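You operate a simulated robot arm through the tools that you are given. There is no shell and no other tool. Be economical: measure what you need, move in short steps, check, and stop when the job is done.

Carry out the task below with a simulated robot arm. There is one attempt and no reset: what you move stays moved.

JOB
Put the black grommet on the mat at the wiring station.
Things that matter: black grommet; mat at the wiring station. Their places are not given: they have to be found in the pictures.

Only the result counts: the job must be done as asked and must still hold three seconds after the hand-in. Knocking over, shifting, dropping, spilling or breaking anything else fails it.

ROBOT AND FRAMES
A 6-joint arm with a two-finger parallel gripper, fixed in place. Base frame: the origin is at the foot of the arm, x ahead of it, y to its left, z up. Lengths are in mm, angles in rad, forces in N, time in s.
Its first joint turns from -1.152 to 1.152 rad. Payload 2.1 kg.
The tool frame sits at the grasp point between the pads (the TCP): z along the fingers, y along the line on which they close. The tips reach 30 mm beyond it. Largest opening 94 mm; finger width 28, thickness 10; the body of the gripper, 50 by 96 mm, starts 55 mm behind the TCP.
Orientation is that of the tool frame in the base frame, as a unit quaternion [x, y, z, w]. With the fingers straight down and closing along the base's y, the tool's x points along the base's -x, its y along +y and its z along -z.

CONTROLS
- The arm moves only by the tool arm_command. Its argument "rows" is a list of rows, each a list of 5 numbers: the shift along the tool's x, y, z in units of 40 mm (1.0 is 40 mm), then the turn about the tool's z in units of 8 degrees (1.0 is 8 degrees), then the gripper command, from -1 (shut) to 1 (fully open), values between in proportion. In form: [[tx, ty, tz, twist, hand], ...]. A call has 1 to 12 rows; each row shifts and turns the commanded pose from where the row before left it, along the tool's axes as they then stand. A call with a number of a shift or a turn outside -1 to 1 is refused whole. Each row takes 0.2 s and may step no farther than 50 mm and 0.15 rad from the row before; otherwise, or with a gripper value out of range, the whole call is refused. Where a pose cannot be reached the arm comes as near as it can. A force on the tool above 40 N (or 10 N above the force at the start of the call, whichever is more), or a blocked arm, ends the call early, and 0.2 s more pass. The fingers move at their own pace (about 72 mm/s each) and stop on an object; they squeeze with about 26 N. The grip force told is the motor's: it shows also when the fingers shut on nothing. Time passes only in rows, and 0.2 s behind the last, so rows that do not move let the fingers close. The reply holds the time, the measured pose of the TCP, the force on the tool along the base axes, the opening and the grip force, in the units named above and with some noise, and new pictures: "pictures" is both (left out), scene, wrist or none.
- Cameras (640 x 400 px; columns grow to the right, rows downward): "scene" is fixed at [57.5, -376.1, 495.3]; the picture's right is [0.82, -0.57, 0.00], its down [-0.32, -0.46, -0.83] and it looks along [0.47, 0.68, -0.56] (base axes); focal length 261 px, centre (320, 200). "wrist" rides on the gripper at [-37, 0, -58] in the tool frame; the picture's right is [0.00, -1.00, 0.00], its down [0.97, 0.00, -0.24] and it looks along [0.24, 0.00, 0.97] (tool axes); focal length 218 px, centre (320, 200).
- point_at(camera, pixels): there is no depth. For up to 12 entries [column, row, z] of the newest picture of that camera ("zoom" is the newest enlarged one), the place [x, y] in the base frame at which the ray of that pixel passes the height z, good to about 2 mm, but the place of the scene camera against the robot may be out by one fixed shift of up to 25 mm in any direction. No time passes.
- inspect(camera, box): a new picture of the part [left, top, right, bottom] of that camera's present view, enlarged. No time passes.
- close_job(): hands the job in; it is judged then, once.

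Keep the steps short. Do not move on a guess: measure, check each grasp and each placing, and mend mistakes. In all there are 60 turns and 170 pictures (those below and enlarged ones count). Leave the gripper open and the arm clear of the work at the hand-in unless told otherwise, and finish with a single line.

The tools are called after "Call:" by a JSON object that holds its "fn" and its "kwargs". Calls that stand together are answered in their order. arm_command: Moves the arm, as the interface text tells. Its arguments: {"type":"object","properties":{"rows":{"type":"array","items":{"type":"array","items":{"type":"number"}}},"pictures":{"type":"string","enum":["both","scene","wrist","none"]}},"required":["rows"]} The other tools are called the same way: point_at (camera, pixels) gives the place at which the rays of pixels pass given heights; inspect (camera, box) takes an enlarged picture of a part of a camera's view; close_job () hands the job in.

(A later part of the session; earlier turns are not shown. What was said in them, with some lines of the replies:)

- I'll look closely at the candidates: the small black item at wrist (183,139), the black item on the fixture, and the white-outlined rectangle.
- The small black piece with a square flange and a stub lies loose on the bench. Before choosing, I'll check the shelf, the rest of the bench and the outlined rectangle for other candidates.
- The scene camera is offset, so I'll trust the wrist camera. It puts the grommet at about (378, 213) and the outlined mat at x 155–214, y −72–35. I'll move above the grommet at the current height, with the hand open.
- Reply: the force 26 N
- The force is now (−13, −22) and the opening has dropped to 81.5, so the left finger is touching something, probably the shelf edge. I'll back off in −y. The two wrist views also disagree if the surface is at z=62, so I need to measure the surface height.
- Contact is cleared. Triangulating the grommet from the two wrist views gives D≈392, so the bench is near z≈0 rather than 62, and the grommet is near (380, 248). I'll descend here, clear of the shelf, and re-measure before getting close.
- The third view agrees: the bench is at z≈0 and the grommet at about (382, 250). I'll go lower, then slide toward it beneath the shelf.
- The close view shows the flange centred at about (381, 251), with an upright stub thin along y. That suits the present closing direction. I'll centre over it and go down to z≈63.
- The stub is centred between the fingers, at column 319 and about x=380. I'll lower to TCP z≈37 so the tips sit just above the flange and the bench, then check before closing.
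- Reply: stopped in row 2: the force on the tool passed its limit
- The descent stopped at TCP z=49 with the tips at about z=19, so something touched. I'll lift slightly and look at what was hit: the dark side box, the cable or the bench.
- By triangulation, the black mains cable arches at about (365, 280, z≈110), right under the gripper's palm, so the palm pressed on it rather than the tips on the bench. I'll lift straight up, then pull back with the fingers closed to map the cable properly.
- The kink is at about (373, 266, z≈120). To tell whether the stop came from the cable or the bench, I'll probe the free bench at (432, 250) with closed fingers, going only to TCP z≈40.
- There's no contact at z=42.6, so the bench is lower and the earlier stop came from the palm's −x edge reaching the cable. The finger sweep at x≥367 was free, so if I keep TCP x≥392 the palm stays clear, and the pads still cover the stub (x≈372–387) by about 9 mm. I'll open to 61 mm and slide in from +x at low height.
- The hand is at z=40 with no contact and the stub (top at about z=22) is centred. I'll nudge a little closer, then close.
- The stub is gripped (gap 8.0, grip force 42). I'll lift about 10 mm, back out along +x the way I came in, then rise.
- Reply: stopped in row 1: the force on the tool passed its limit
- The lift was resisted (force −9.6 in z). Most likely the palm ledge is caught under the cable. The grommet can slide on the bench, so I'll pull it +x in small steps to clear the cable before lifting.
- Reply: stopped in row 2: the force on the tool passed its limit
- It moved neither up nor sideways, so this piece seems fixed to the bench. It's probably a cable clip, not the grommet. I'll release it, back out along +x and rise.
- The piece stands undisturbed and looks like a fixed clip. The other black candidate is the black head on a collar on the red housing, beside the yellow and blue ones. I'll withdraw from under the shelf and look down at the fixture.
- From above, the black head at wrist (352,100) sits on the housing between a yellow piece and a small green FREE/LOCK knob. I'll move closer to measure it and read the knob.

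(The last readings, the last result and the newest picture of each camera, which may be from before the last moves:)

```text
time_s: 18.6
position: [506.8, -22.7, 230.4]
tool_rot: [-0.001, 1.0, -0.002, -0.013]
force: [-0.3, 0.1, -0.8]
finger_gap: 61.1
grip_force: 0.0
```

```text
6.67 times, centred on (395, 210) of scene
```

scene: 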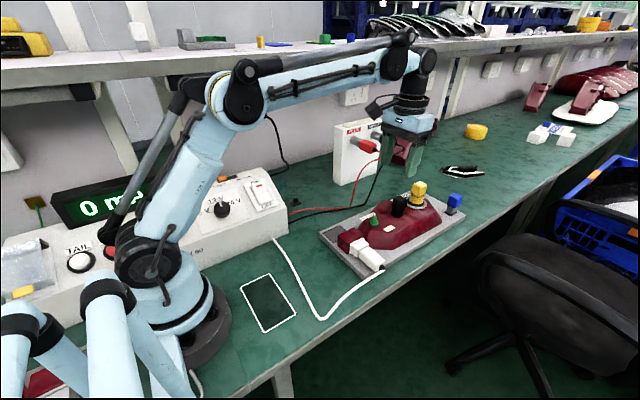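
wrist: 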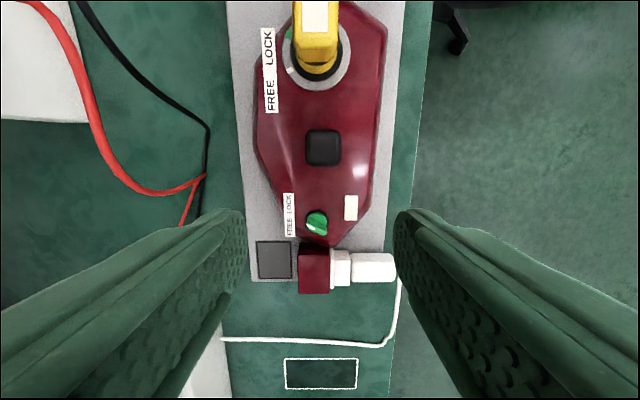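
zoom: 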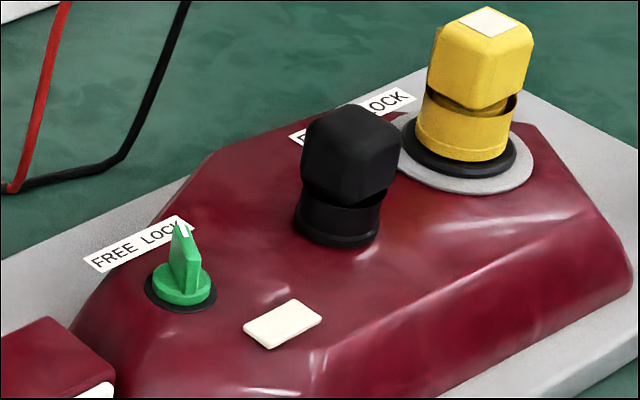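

The white tip of the green knob points toward LOCK. The black head triangulates to a top centre of about (539, −25, z 94) and is about 32 mm across. I'll centre above it at z≈130.

Call:
{"fn": "arm_command", "kwargs": {"rows": [[-0.435, -0.03, 0.6, 0, 0.3], [-0.43, -0.03, 0.9, 0, 0.3], [0, 0, 0.9, 0, 0.3], [0, 0, 0, 0, 0.3]]}}

Call:
{"fn": "inspect", "kwargs": {"camera": "wrist", "box": [220, 120, 420, 300]}}

Call:
{"fn": "inspect", "kwargs": {"camera": "scene", "box": [355, 150, 455, 230]}}

```text
time_s: 19.6
position: [538.1, -24.1, 133.5]
tool_rot: [-0.001, 1.0, -0.002, -0.012]
force: [-0.2, -0.4, 0.3]
finger_gap: 61.3
grip_force: 0.0
```

scene: 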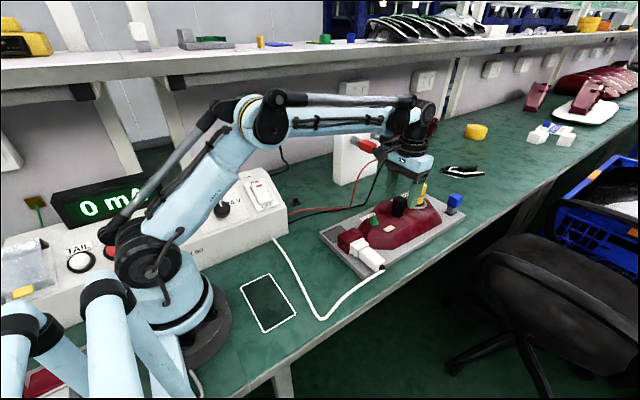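
wrist: 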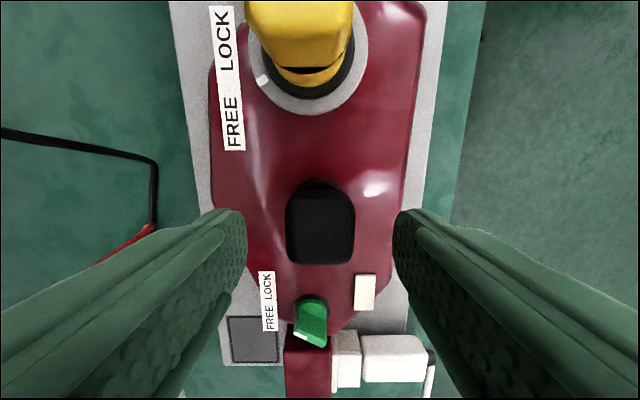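

```text
2.22 times, centred on (320, 210) of wrist
```

zoom: 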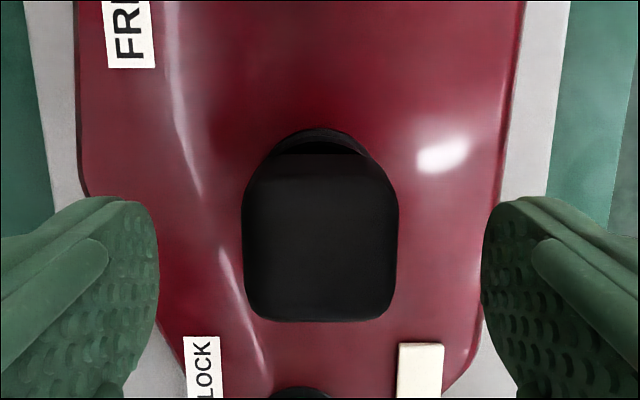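

```text
5.00 times, centred on (405, 190) of scene
```

zoom: 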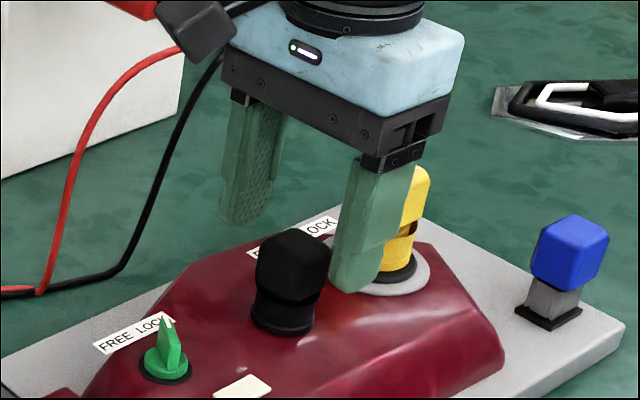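

The head is centred between the fingers, and the palm clears the yellow piece (nearest x≈600). I'll lower to TCP z≈91 and close gently.

Call:
{"fn": "arm_command", "kwargs": {"rows": [[-0.05, 0, 0.5, 0, 0.3], [0, 0, 0.4, 0, 0.3], [0, 0, 0.15, 0, 0.3], [0, 0, 0, 0, 0.3]]}}

Call:
{"fn": "inspect", "kwargs": {"camera": "scene", "box": [365, 170, 435, 226]}}

```text
time_s: 20.6
position: [538.5, -24.6, 92.3]
tool_rot: [0.0, 1.0, -0.001, -0.012]
force: [0.1, 0.4, -1.3]
finger_gap: 60.9
grip_force: 0.1
```

scene: 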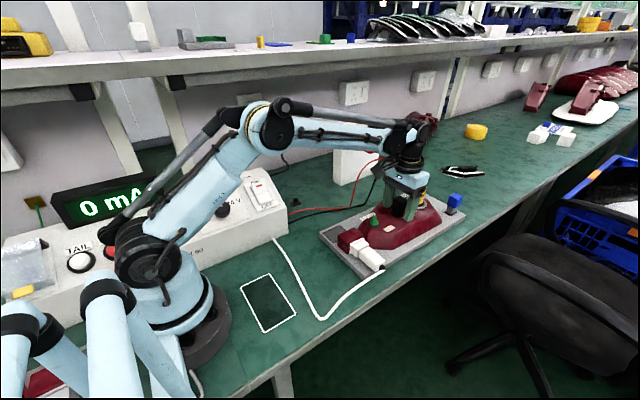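
wrist: 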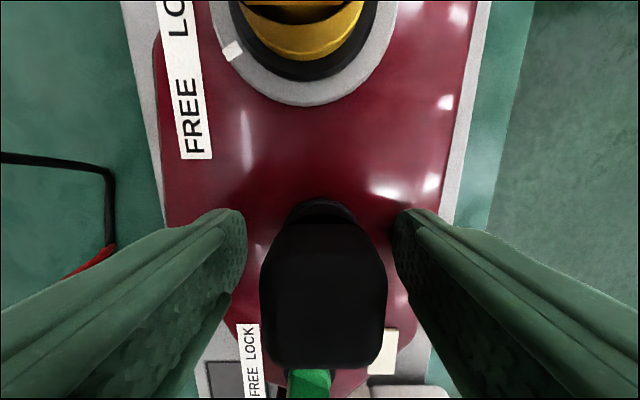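

```text
7.14 times, centred on (400, 198) of scene
```

zoom: 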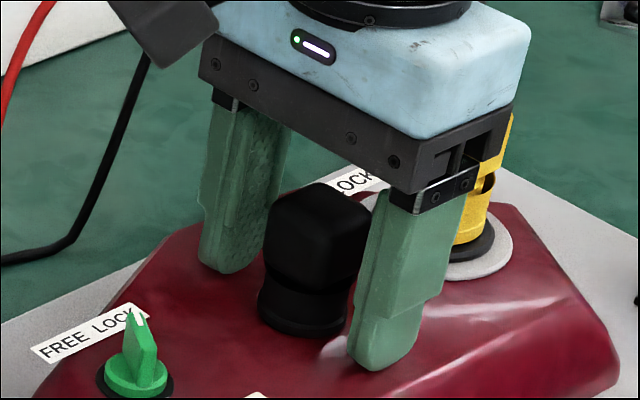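

The fingers straddle the black head with no contact. I'll close and check the gap, then try a small lift.

Call:
{"fn": "arm_command", "kwargs": {"rows": [[0, 0, 0, 0, -0.2], [0, 0, 0, 0, -0.6], [0, 0, 0, 0, -1], [0, 0, 0, 0, -1], [0, 0, -0.08, 0, -1], [0, 0, -0.08, 0, -1], [0, 0, -0.1, 0, -1], [0, 0, 0, 0, -1]]}}

Call:
{"fn": "inspect", "kwargs": {"camera": "scene", "box": [365, 170, 435, 226]}}

```text
time_s: 22.4
position: [539.6, -25.1, 102.4]
tool_rot: [-0.001, 1.0, 0.0, -0.013]
force: [-0.2, -0.3, -0.5]
finger_gap: 33.4
grip_force: 26.0
```

scene: 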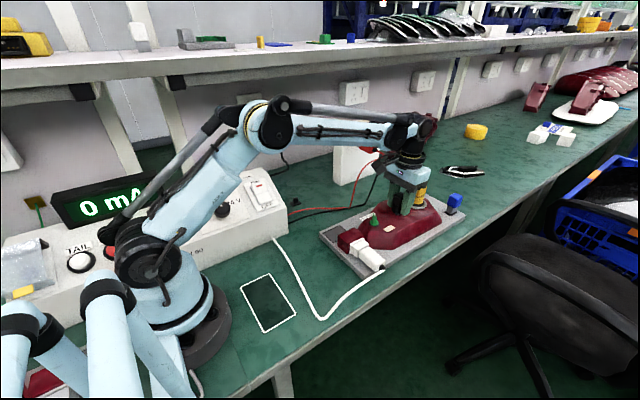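
wrist: 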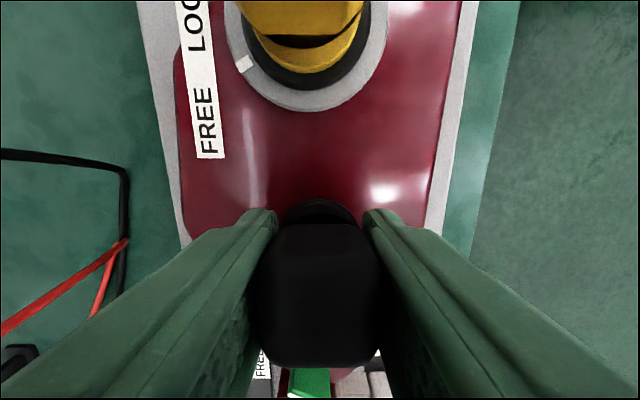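

```text
7.14 times, centred on (400, 198) of scene
```

zoom: 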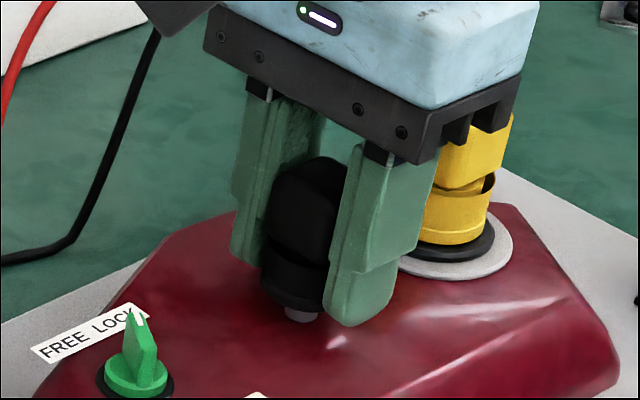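

It rises freely (gap 33.4, grip 26 N), showing a grey pin beneath it. I'll keep lifting straight up.

Call:
{"fn": "arm_command", "kwargs": {"rows": [[-0.02, 0, -0.4, 0, -1], [-0.02, 0, -0.6, 0, -1], [-0.02, 0, -0.8, 0, -1], [0, 0, 0, 0, -1]]}}

Call:
{"fn": "inspect", "kwargs": {"camera": "scene", "box": [355, 140, 455, 240]}}

```text
time_s: 23.4
position: [544.5, -24.2, 173.7]
tool_rot: [0.0, 1.0, -0.002, -0.012]
force: [0.4, 0.1, -0.1]
finger_gap: 33.5
grip_force: 25.9
```

scene: 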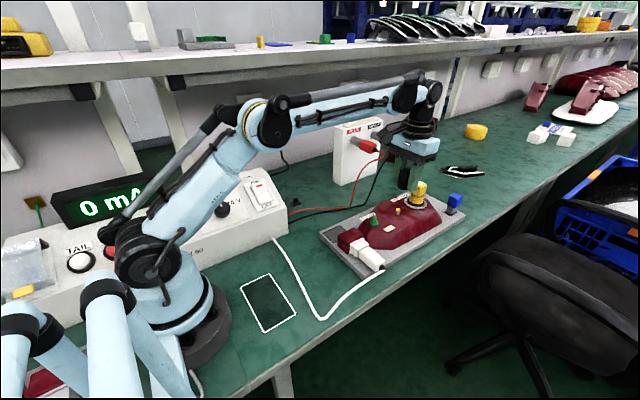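
wrist: 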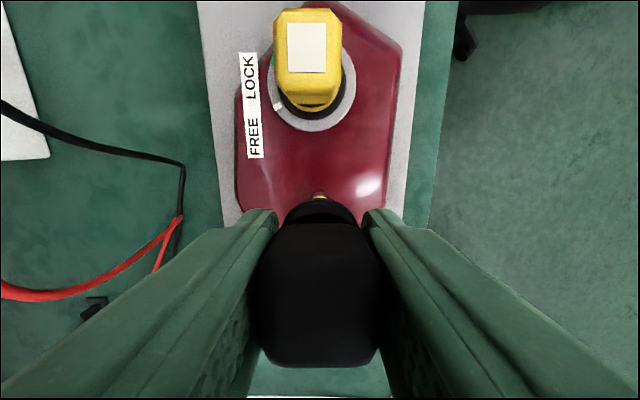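

```text
4.00 times, centred on (405, 190) of scene
```

zoom: 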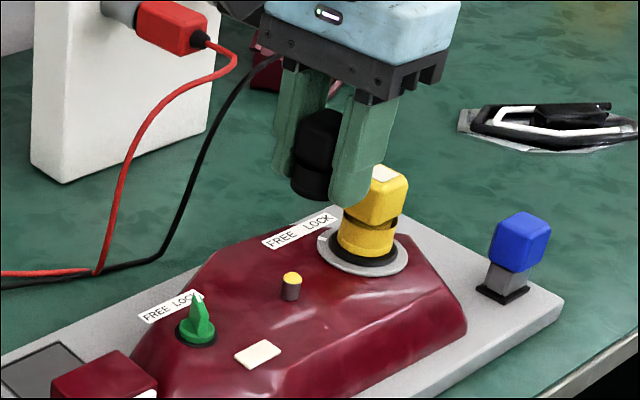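

The black grommet is off its pin and held. From three views, the white-outlined mat spans x 114–185, y −89–37 at z≈0. Its centre is nearer than the arm can reach, so I'll aim for about (157, −58), well inside the outline. I'll carry it back at height and turn −90° so the side box stays away from the arm's base.

Call:
{"fn": "arm_command", "kwargs": {"rows": [[0.3, -0.1, -0.5, 0, -1], [1, -0.2, -0.1, 0, -1], [1, -0.2, 0, 0, -1], [1, -0.2, 0, 0, -1], [1, -0.2, 0, 0, -1], [1, -0.1, 0, 0, -1], [0.8, 0, 0, 0, -1], [0, 0, 0, 0, -1]]}}

```text
time_s: 25.2
position: [299.5, -64.9, 205.0]
tool_rot: [-0.001, 1.0, -0.001, -0.013]
force: [0.8, 0.3, -0.5]
finger_gap: 33.4
grip_force: 26.3
```

scene: 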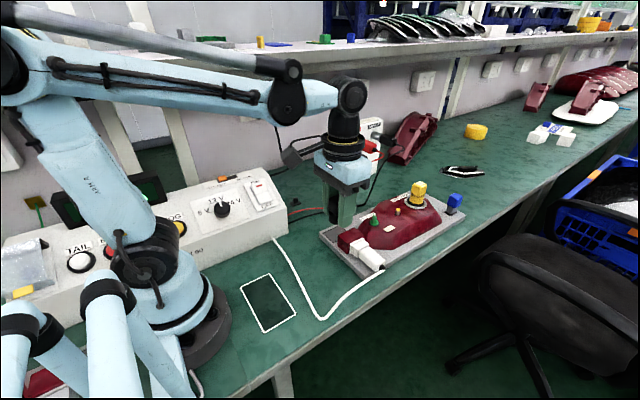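
wrist: 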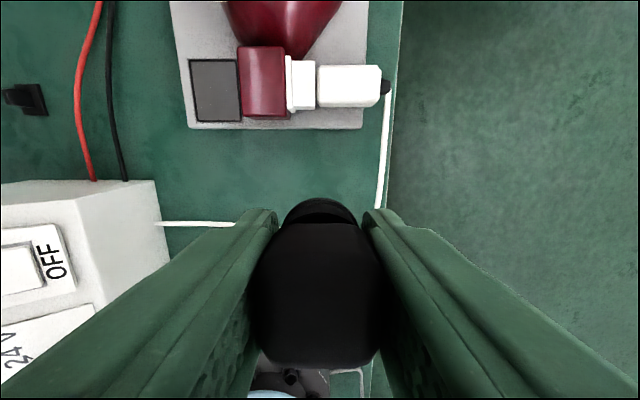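

The grommet is still held firmly (33.4 mm). I'll turn −90° about the tool axis in place.

Call:
{"fn": "arm_command", "kwargs": {"rows": [[0, 0, 0, -0.94, -1], [0, 0, 0, -0.94, -1], [0, 0, 0, -0.94, -1], [0, 0, 0, -0.94, -1], [0, 0, 0, -0.94, -1], [0, 0, 0, -0.94, -1], [0, 0, 0, -0.94, -1], [0, 0, 0, -0.94, -1], [0, 0, 0, -0.94, -1], [0, 0, 0, -0.94, -1], [0, 0, 0, -0.94, -1], [0, 0, 0, -0.94, -1]]}}

```text
time_s: 27.8
position: [300.3, -63.2, 205.1]
tool_rot: [0.71, -0.704, -0.008, 0.009]
force: [-0.2, 0.4, -0.2]
finger_gap: 33.4
grip_force: 25.7
```

scene: 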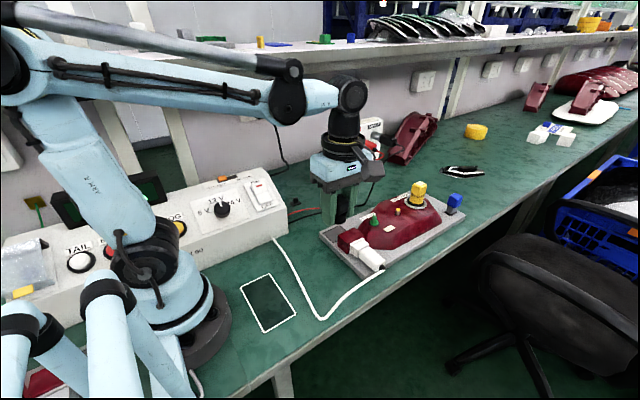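
wrist: 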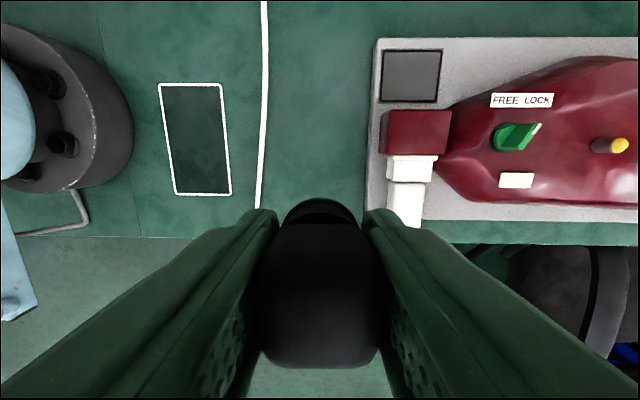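

I'll check where the side box ended up and measure the mat in this view, where its corners show at (160,84), (219,84), (231,193) and (175,194).

Call:
{"fn": "inspect", "kwargs": {"camera": "scene", "box": [290, 60, 420, 240]}}

Call:
{"fn": "point_at", "kwargs": {"camera": "wrist", "pixels": [[160, 84, 0], [219, 84, 0], [231, 193, 0], [175, 194, 0], [130, 110, 60], [90, 185, 60], [75, 190, 60]]}}

```text
2.22 times, centred on (355, 150) of scene
```

zoom: 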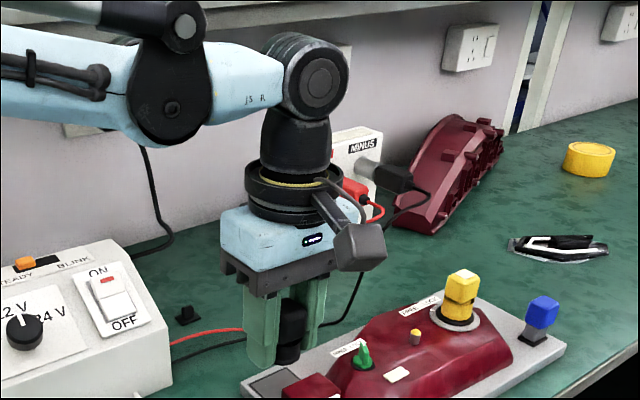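

```text
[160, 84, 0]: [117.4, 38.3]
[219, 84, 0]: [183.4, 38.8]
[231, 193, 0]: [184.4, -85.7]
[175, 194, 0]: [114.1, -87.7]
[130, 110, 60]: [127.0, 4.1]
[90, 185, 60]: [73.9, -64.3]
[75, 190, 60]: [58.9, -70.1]
```

The side box now points away from the base. The mat is confirmed at x 114–184, y −87–38. I'll move above (157, −58).

Call:
{"fn": "arm_command", "kwargs": {"rows": [[-0.03, 0.9, 0, 0, -1], [-0.03, 0.9, 0, 0, -1], [-0.03, 0.9, 0, 0, -1], [-0.03, 0.88, 0, 0, -1], [0, 0, 0, 0, -1]]}}

```text
time_s: 29.0
position: [158.9, -62.1, 208.3]
tool_rot: [0.709, -0.705, -0.008, 0.008]
force: [1.1, -0.2, -0.4]
finger_gap: 33.5
grip_force: 25.8
```

scene: 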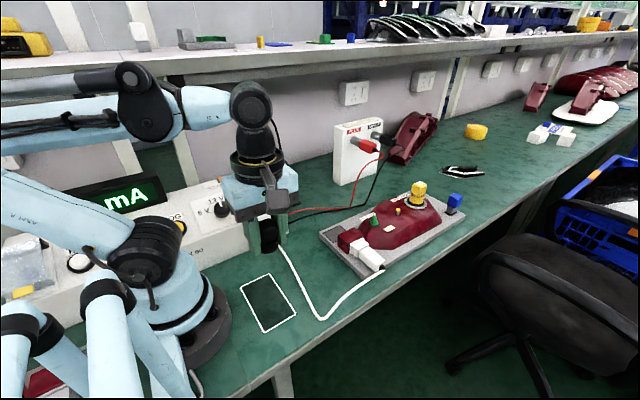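
wrist: 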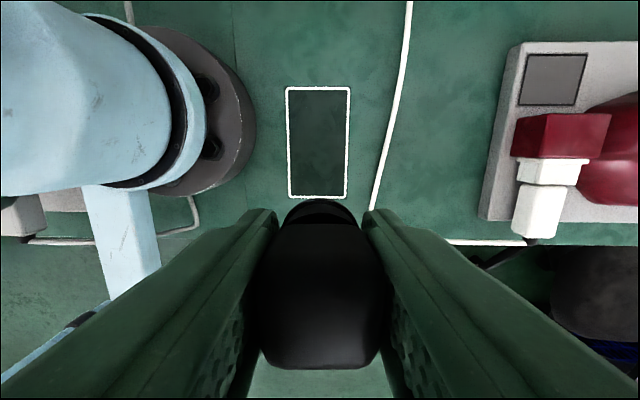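

Well placed above the mat. I'll lower in stages toward TCP z≈64, nudging slightly toward the mat's centre.

Call:
{"fn": "arm_command", "kwargs": {"rows": [[-0.12, -0.03, 0.9, 0, -1], [-0.05, -0.03, 0.9, 0, -1], [0, 0, 0.9, 0, -1], [0, 0, 0.7, 0, -1], [0, 0, 0, 0, -1]]}}

Call:
{"fn": "inspect", "kwargs": {"camera": "scene", "box": [190, 210, 350, 350]}}

```text
time_s: 30.2
position: [159.1, -53.6, 72.1]
tool_rot: [0.709, -0.705, -0.008, 0.009]
force: [-0.2, -0.1, -0.7]
finger_gap: 33.3
grip_force: 25.7
```

scene: 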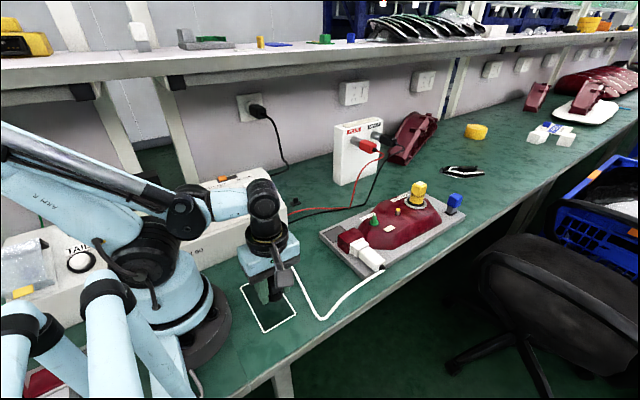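
wrist: 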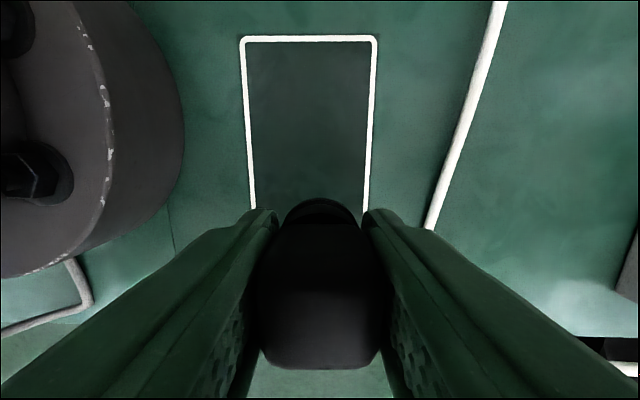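

```text
2.86 times, centred on (270, 280) of scene
```

zoom: 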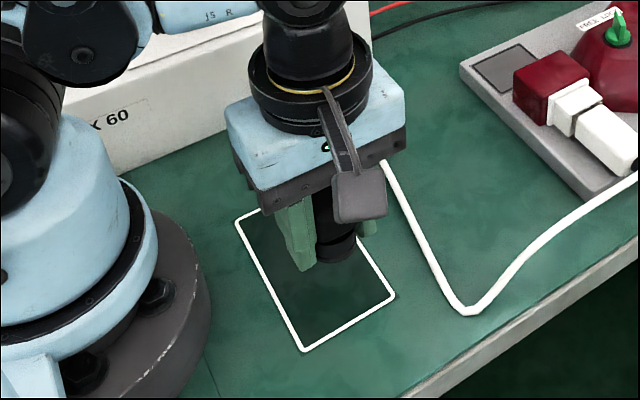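

Inside the outline with no contact yet. I'll lower more slowly and watch the force.

Call:
{"fn": "arm_command", "kwargs": {"rows": [[0, 0.08, 0.2, 0, -1], [0, 0, 0.2, 0, -1], [0, 0, 0.1, 0, -1], [0, 0, 0, 0, -1]]}}

Call:
{"fn": "inspect", "kwargs": {"camera": "scene", "box": [230, 240, 320, 340]}}

```text
time_s: 31.2
position: [154.5, -53.6, 52.4]
tool_rot: [0.709, -0.705, -0.008, 0.01]
force: [0.2, 0.0, -0.5]
finger_gap: 33.3
grip_force: 25.9
```

scene: 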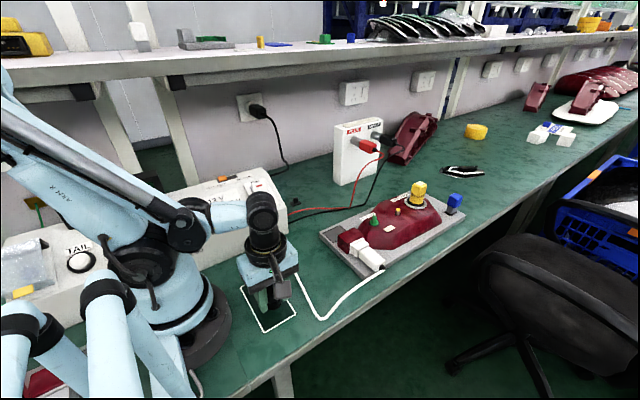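
wrist: 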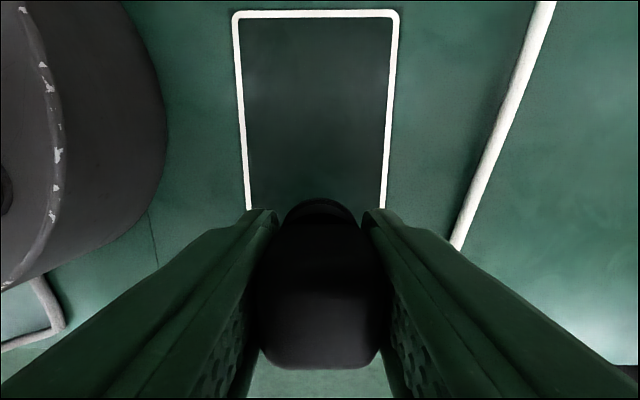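

```text
4.00 times, centred on (275, 290) of scene
```

zoom: 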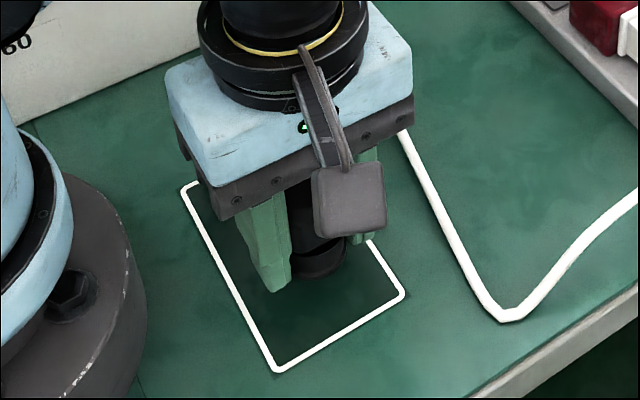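

Close but not touching, with force still zero. I'll continue in 2 mm steps.

Call:
{"fn": "arm_command", "kwargs": {"rows": [[0, 0, 0.05, 0, -1], [0, 0, 0.05, 0, -1], [0, 0, 0.05, 0, -1], [0, 0, 0, 0, -1]], "pictures": "none"}}

```text
time_s: 32.2
position: [151.7, -54.0, 46.6]
tool_rot: [0.709, -0.705, -0.008, 0.008]
force: [0.5, 0.0, 0.0]
finger_gap: 33.5
grip_force: 25.7
```

Call:
{"fn": "arm_command", "kwargs": {"rows": [[0, -0.08, 0.05, 0, -1], [0, 0, 0.05, 0, -1], [0, 0, 0.03, 0, -1], [0, 0, 0, 0, -1]]}}

Call:
{"fn": "inspect", "kwargs": {"camera": "scene", "box": [240, 255, 310, 325]}}

```text
time_s: 33.2
position: [154.5, -53.8, 41.7]
tool_rot: [0.709, -0.705, -0.008, 0.009]
force: [-0.2, -0.7, -0.3]
finger_gap: 33.3
grip_force: 26.2
```

scene: 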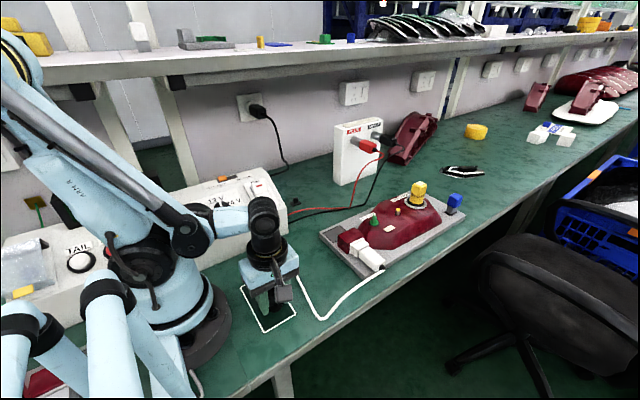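
wrist: 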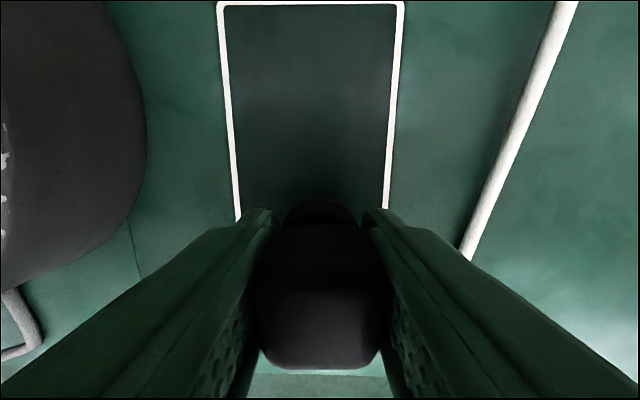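

```text
5.71 times, centred on (275, 290) of scene
```

zoom: 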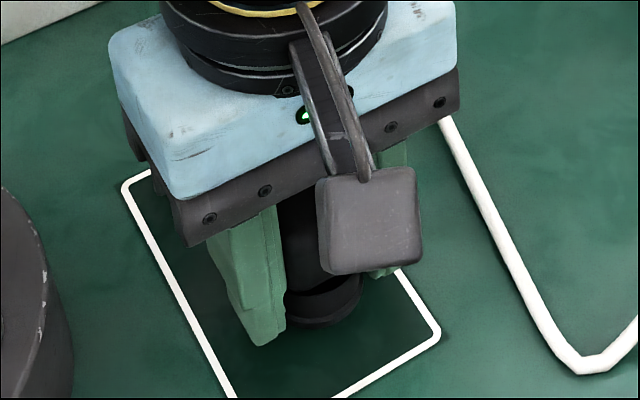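

Still no contact. I'll continue in 2 mm steps.

Call:
{"fn": "arm_command", "kwargs": {"rows": [[0, 0, 0.05, 0, -1], [0, 0, 0.05, 0, -1], [0, 0, 0, 0, -1]], "pictures": "none"}}

```text
time_s: 34.0
position: [154.0, -54.2, 37.0]
tool_rot: [0.709, -0.705, -0.008, 0.009]
force: [-0.3, -0.2, -0.3]
finger_gap: 33.3
grip_force: 26.2
```

Call:
{"fn": "arm_command", "kwargs": {"rows": [[0, 0, 0.05, 0, -1], [0, 0, 0, 0, -1]], "pictures": "none"}}

Call:
{"fn": "inspect", "kwargs": {"camera": "scene", "box": [240, 255, 310, 325]}}

```text
time_s: 34.6
position: [155.0, -54.9, 35.7]
tool_rot: [0.709, -0.705, -0.008, 0.01]
force: [-0.1, -0.5, -0.8]
finger_gap: 33.5
grip_force: 26.2
```

```text
5.71 times, centred on (275, 290) of scene
```

zoom: 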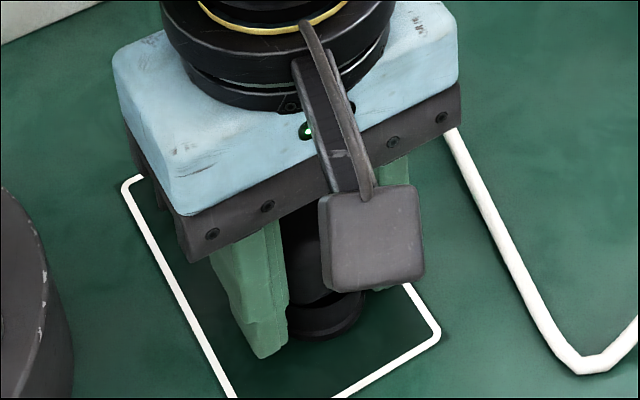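

Call:
{"fn": "arm_command", "kwargs": {"rows": [[0, 0, 0.05, 0, -1], [0, 0, 0, 0, -1]], "pictures": "none"}}

```text
time_s: 35.2
position: [155.7, -54.7, 33.5]
tool_rot: [0.709, -0.705, -0.008, 0.009]
force: [-1.1, -0.2, -0.7]
finger_gap: 33.3
grip_force: 25.7
```

Call:
{"fn": "arm_command", "kwargs": {"rows": [[0, 0, 0.05, 0, -1], [0, 0, 0, 0, -1]], "pictures": "none"}}

Call:
{"fn": "inspect", "kwargs": {"camera": "scene", "box": [240, 255, 310, 325]}}

```text
time_s: 35.8
position: [155.8, -54.1, 31.2]
tool_rot: [0.709, -0.705, -0.009, 0.009]
force: [-0.4, 0.1, -0.3]
finger_gap: 33.3
grip_force: 26.3
```

```text
5.71 times, centred on (275, 290) of scene
```

zoom: 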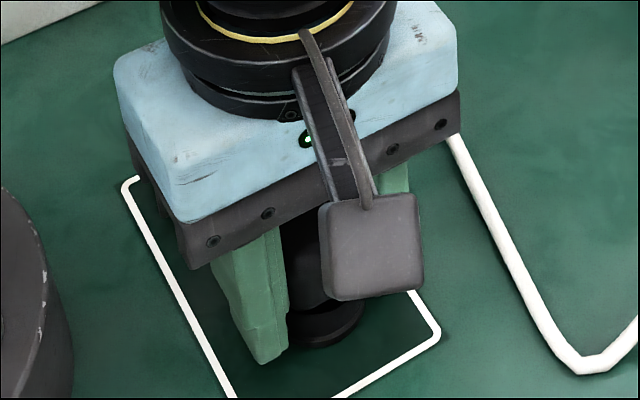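

Call:
{"fn": "arm_command", "kwargs": {"rows": [[0, 0, 0.05, 0, -1], [0, 0, 0, 0, -1]], "pictures": "none"}}

```text
time_s: 36.2
position: [155.1, -53.4, 31.0]
tool_rot: [0.709, -0.705, -0.01, 0.011]
force: [-4.7, 1.6, 36.1]
finger_gap: 33.3
grip_force: 25.9
stopped in row 1: the force on the tool passed its limit (the readings are from after the stop); the commanded pose is now the measured one
```

Contact with the mat (36 N upward). I'll ease off about 1 mm and open the fingers gradually to release.

Call:
{"fn": "arm_command", "kwargs": {"rows": [[0, 0, -0.03, 0, -1], [0, 0, 0, 0, -0.25], [0, 0, 0, 0, -0.15], [0, 0, 0, 0, 0.05], [0, 0, 0, 0, 0.05]]}}

Call:
{"fn": "inspect", "kwargs": {"camera": "scene", "box": [240, 255, 310, 325]}}

```text
time_s: 37.4
position: [155.9, -54.4, 30.8]
tool_rot: [0.709, -0.705, -0.01, 0.01]
force: [-0.6, -0.4, -0.2]
finger_gap: 49.2
grip_force: 0.1
```

scene: 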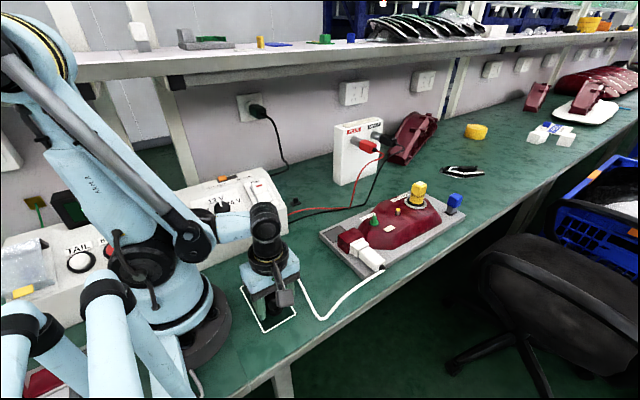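
wrist: 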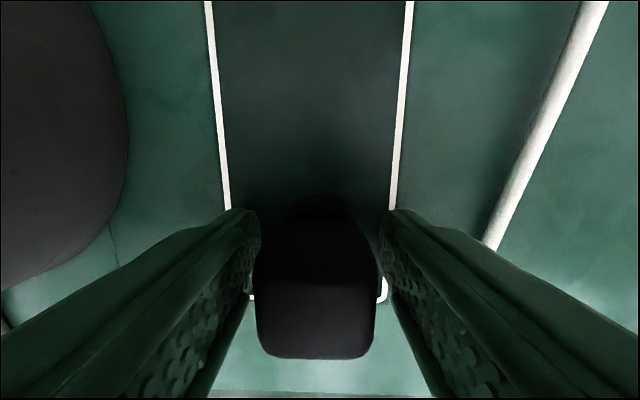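

```text
5.71 times, centred on (275, 290) of scene
```

zoom: 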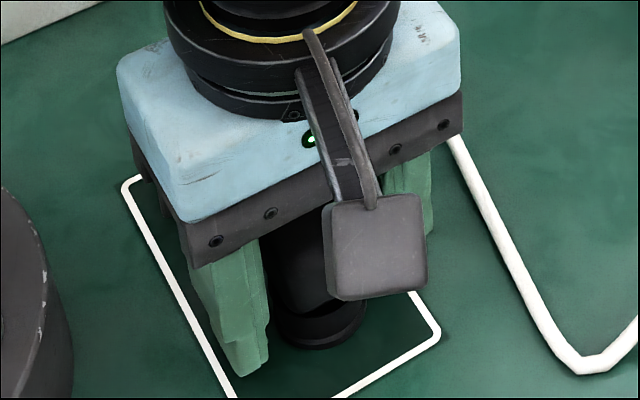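

Released: the gap is 49 and the grommet stands upright on the mat. Now I'll rise straight up in small steps and check.

Call:
{"fn": "arm_command", "kwargs": {"rows": [[0, 0, -0.3, 0, 0.05], [0, 0, -0.5, 0, 0.05], [0, 0, -0.8, 0, 0.05], [0, 0, -0.9, 0, 0.05], [0, 0, -0.9, 0, 0.05], [0, -0.4, -0.5, 0, 0.3], [0, -0.9, 0, 0, 0.6], [0, -0.9, 0, 0, 1], [0, -0.9, 0, 0, 1], [0, 0, 0, 0, 1]]}}

Call:
{"fn": "inspect", "kwargs": {"camera": "scene", "box": [220, 240, 320, 340]}}

Call:
{"fn": "inspect", "kwargs": {"camera": "wrist", "box": [60, 60, 320, 240]}}

```text
time_s: 39.6
position: [282.7, -52.6, 185.0]
tool_rot: [0.709, -0.705, -0.01, 0.009]
force: [-0.3, -0.3, -0.6]
finger_gap: 93.7
grip_force: 0.1
```

scene: 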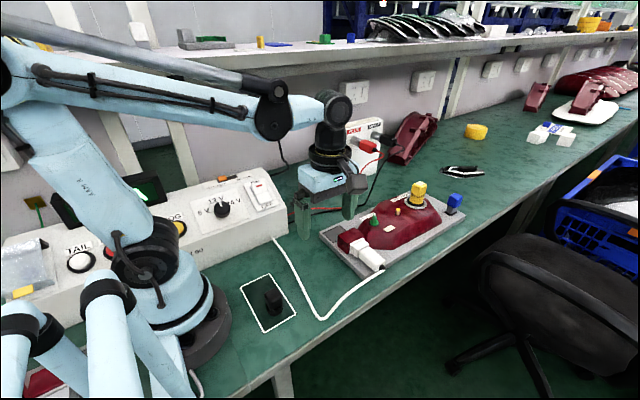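
wrist: 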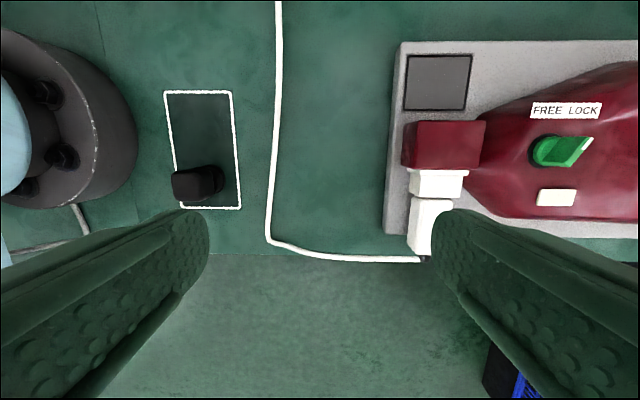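

```text
4.00 times, centred on (270, 290) of scene
```

zoom: 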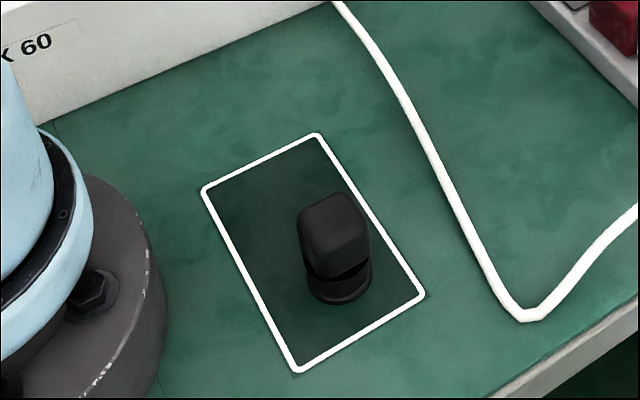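

```text
2.22 times, centred on (190, 150) of wrist
```

zoom: 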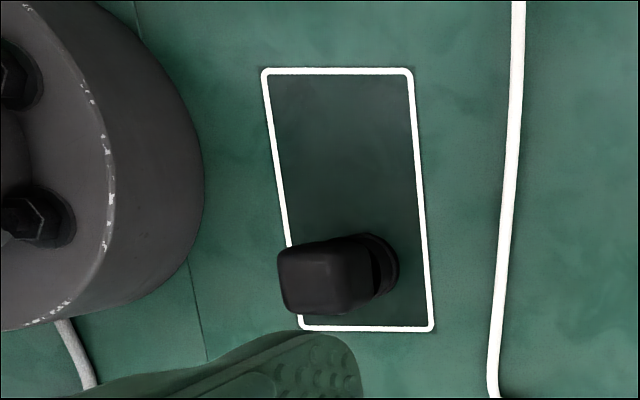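

The black grommet stands upright with its base fully inside the mat outline. Everything else looks unmoved, the hand is open and the arm is clear, so I'm handing in.

Call:
{"fn": "close_job", "kwargs": {}}

```text
The job is handed in.
```

The black grommet was lifted off its pin on the red housing and now stands upright inside the white-outlined mat; along the way I mistakenly gripped a fixed black clip on the bench and brushed the shelf edge and (probably) the mains cable, with nothing visibly moved.
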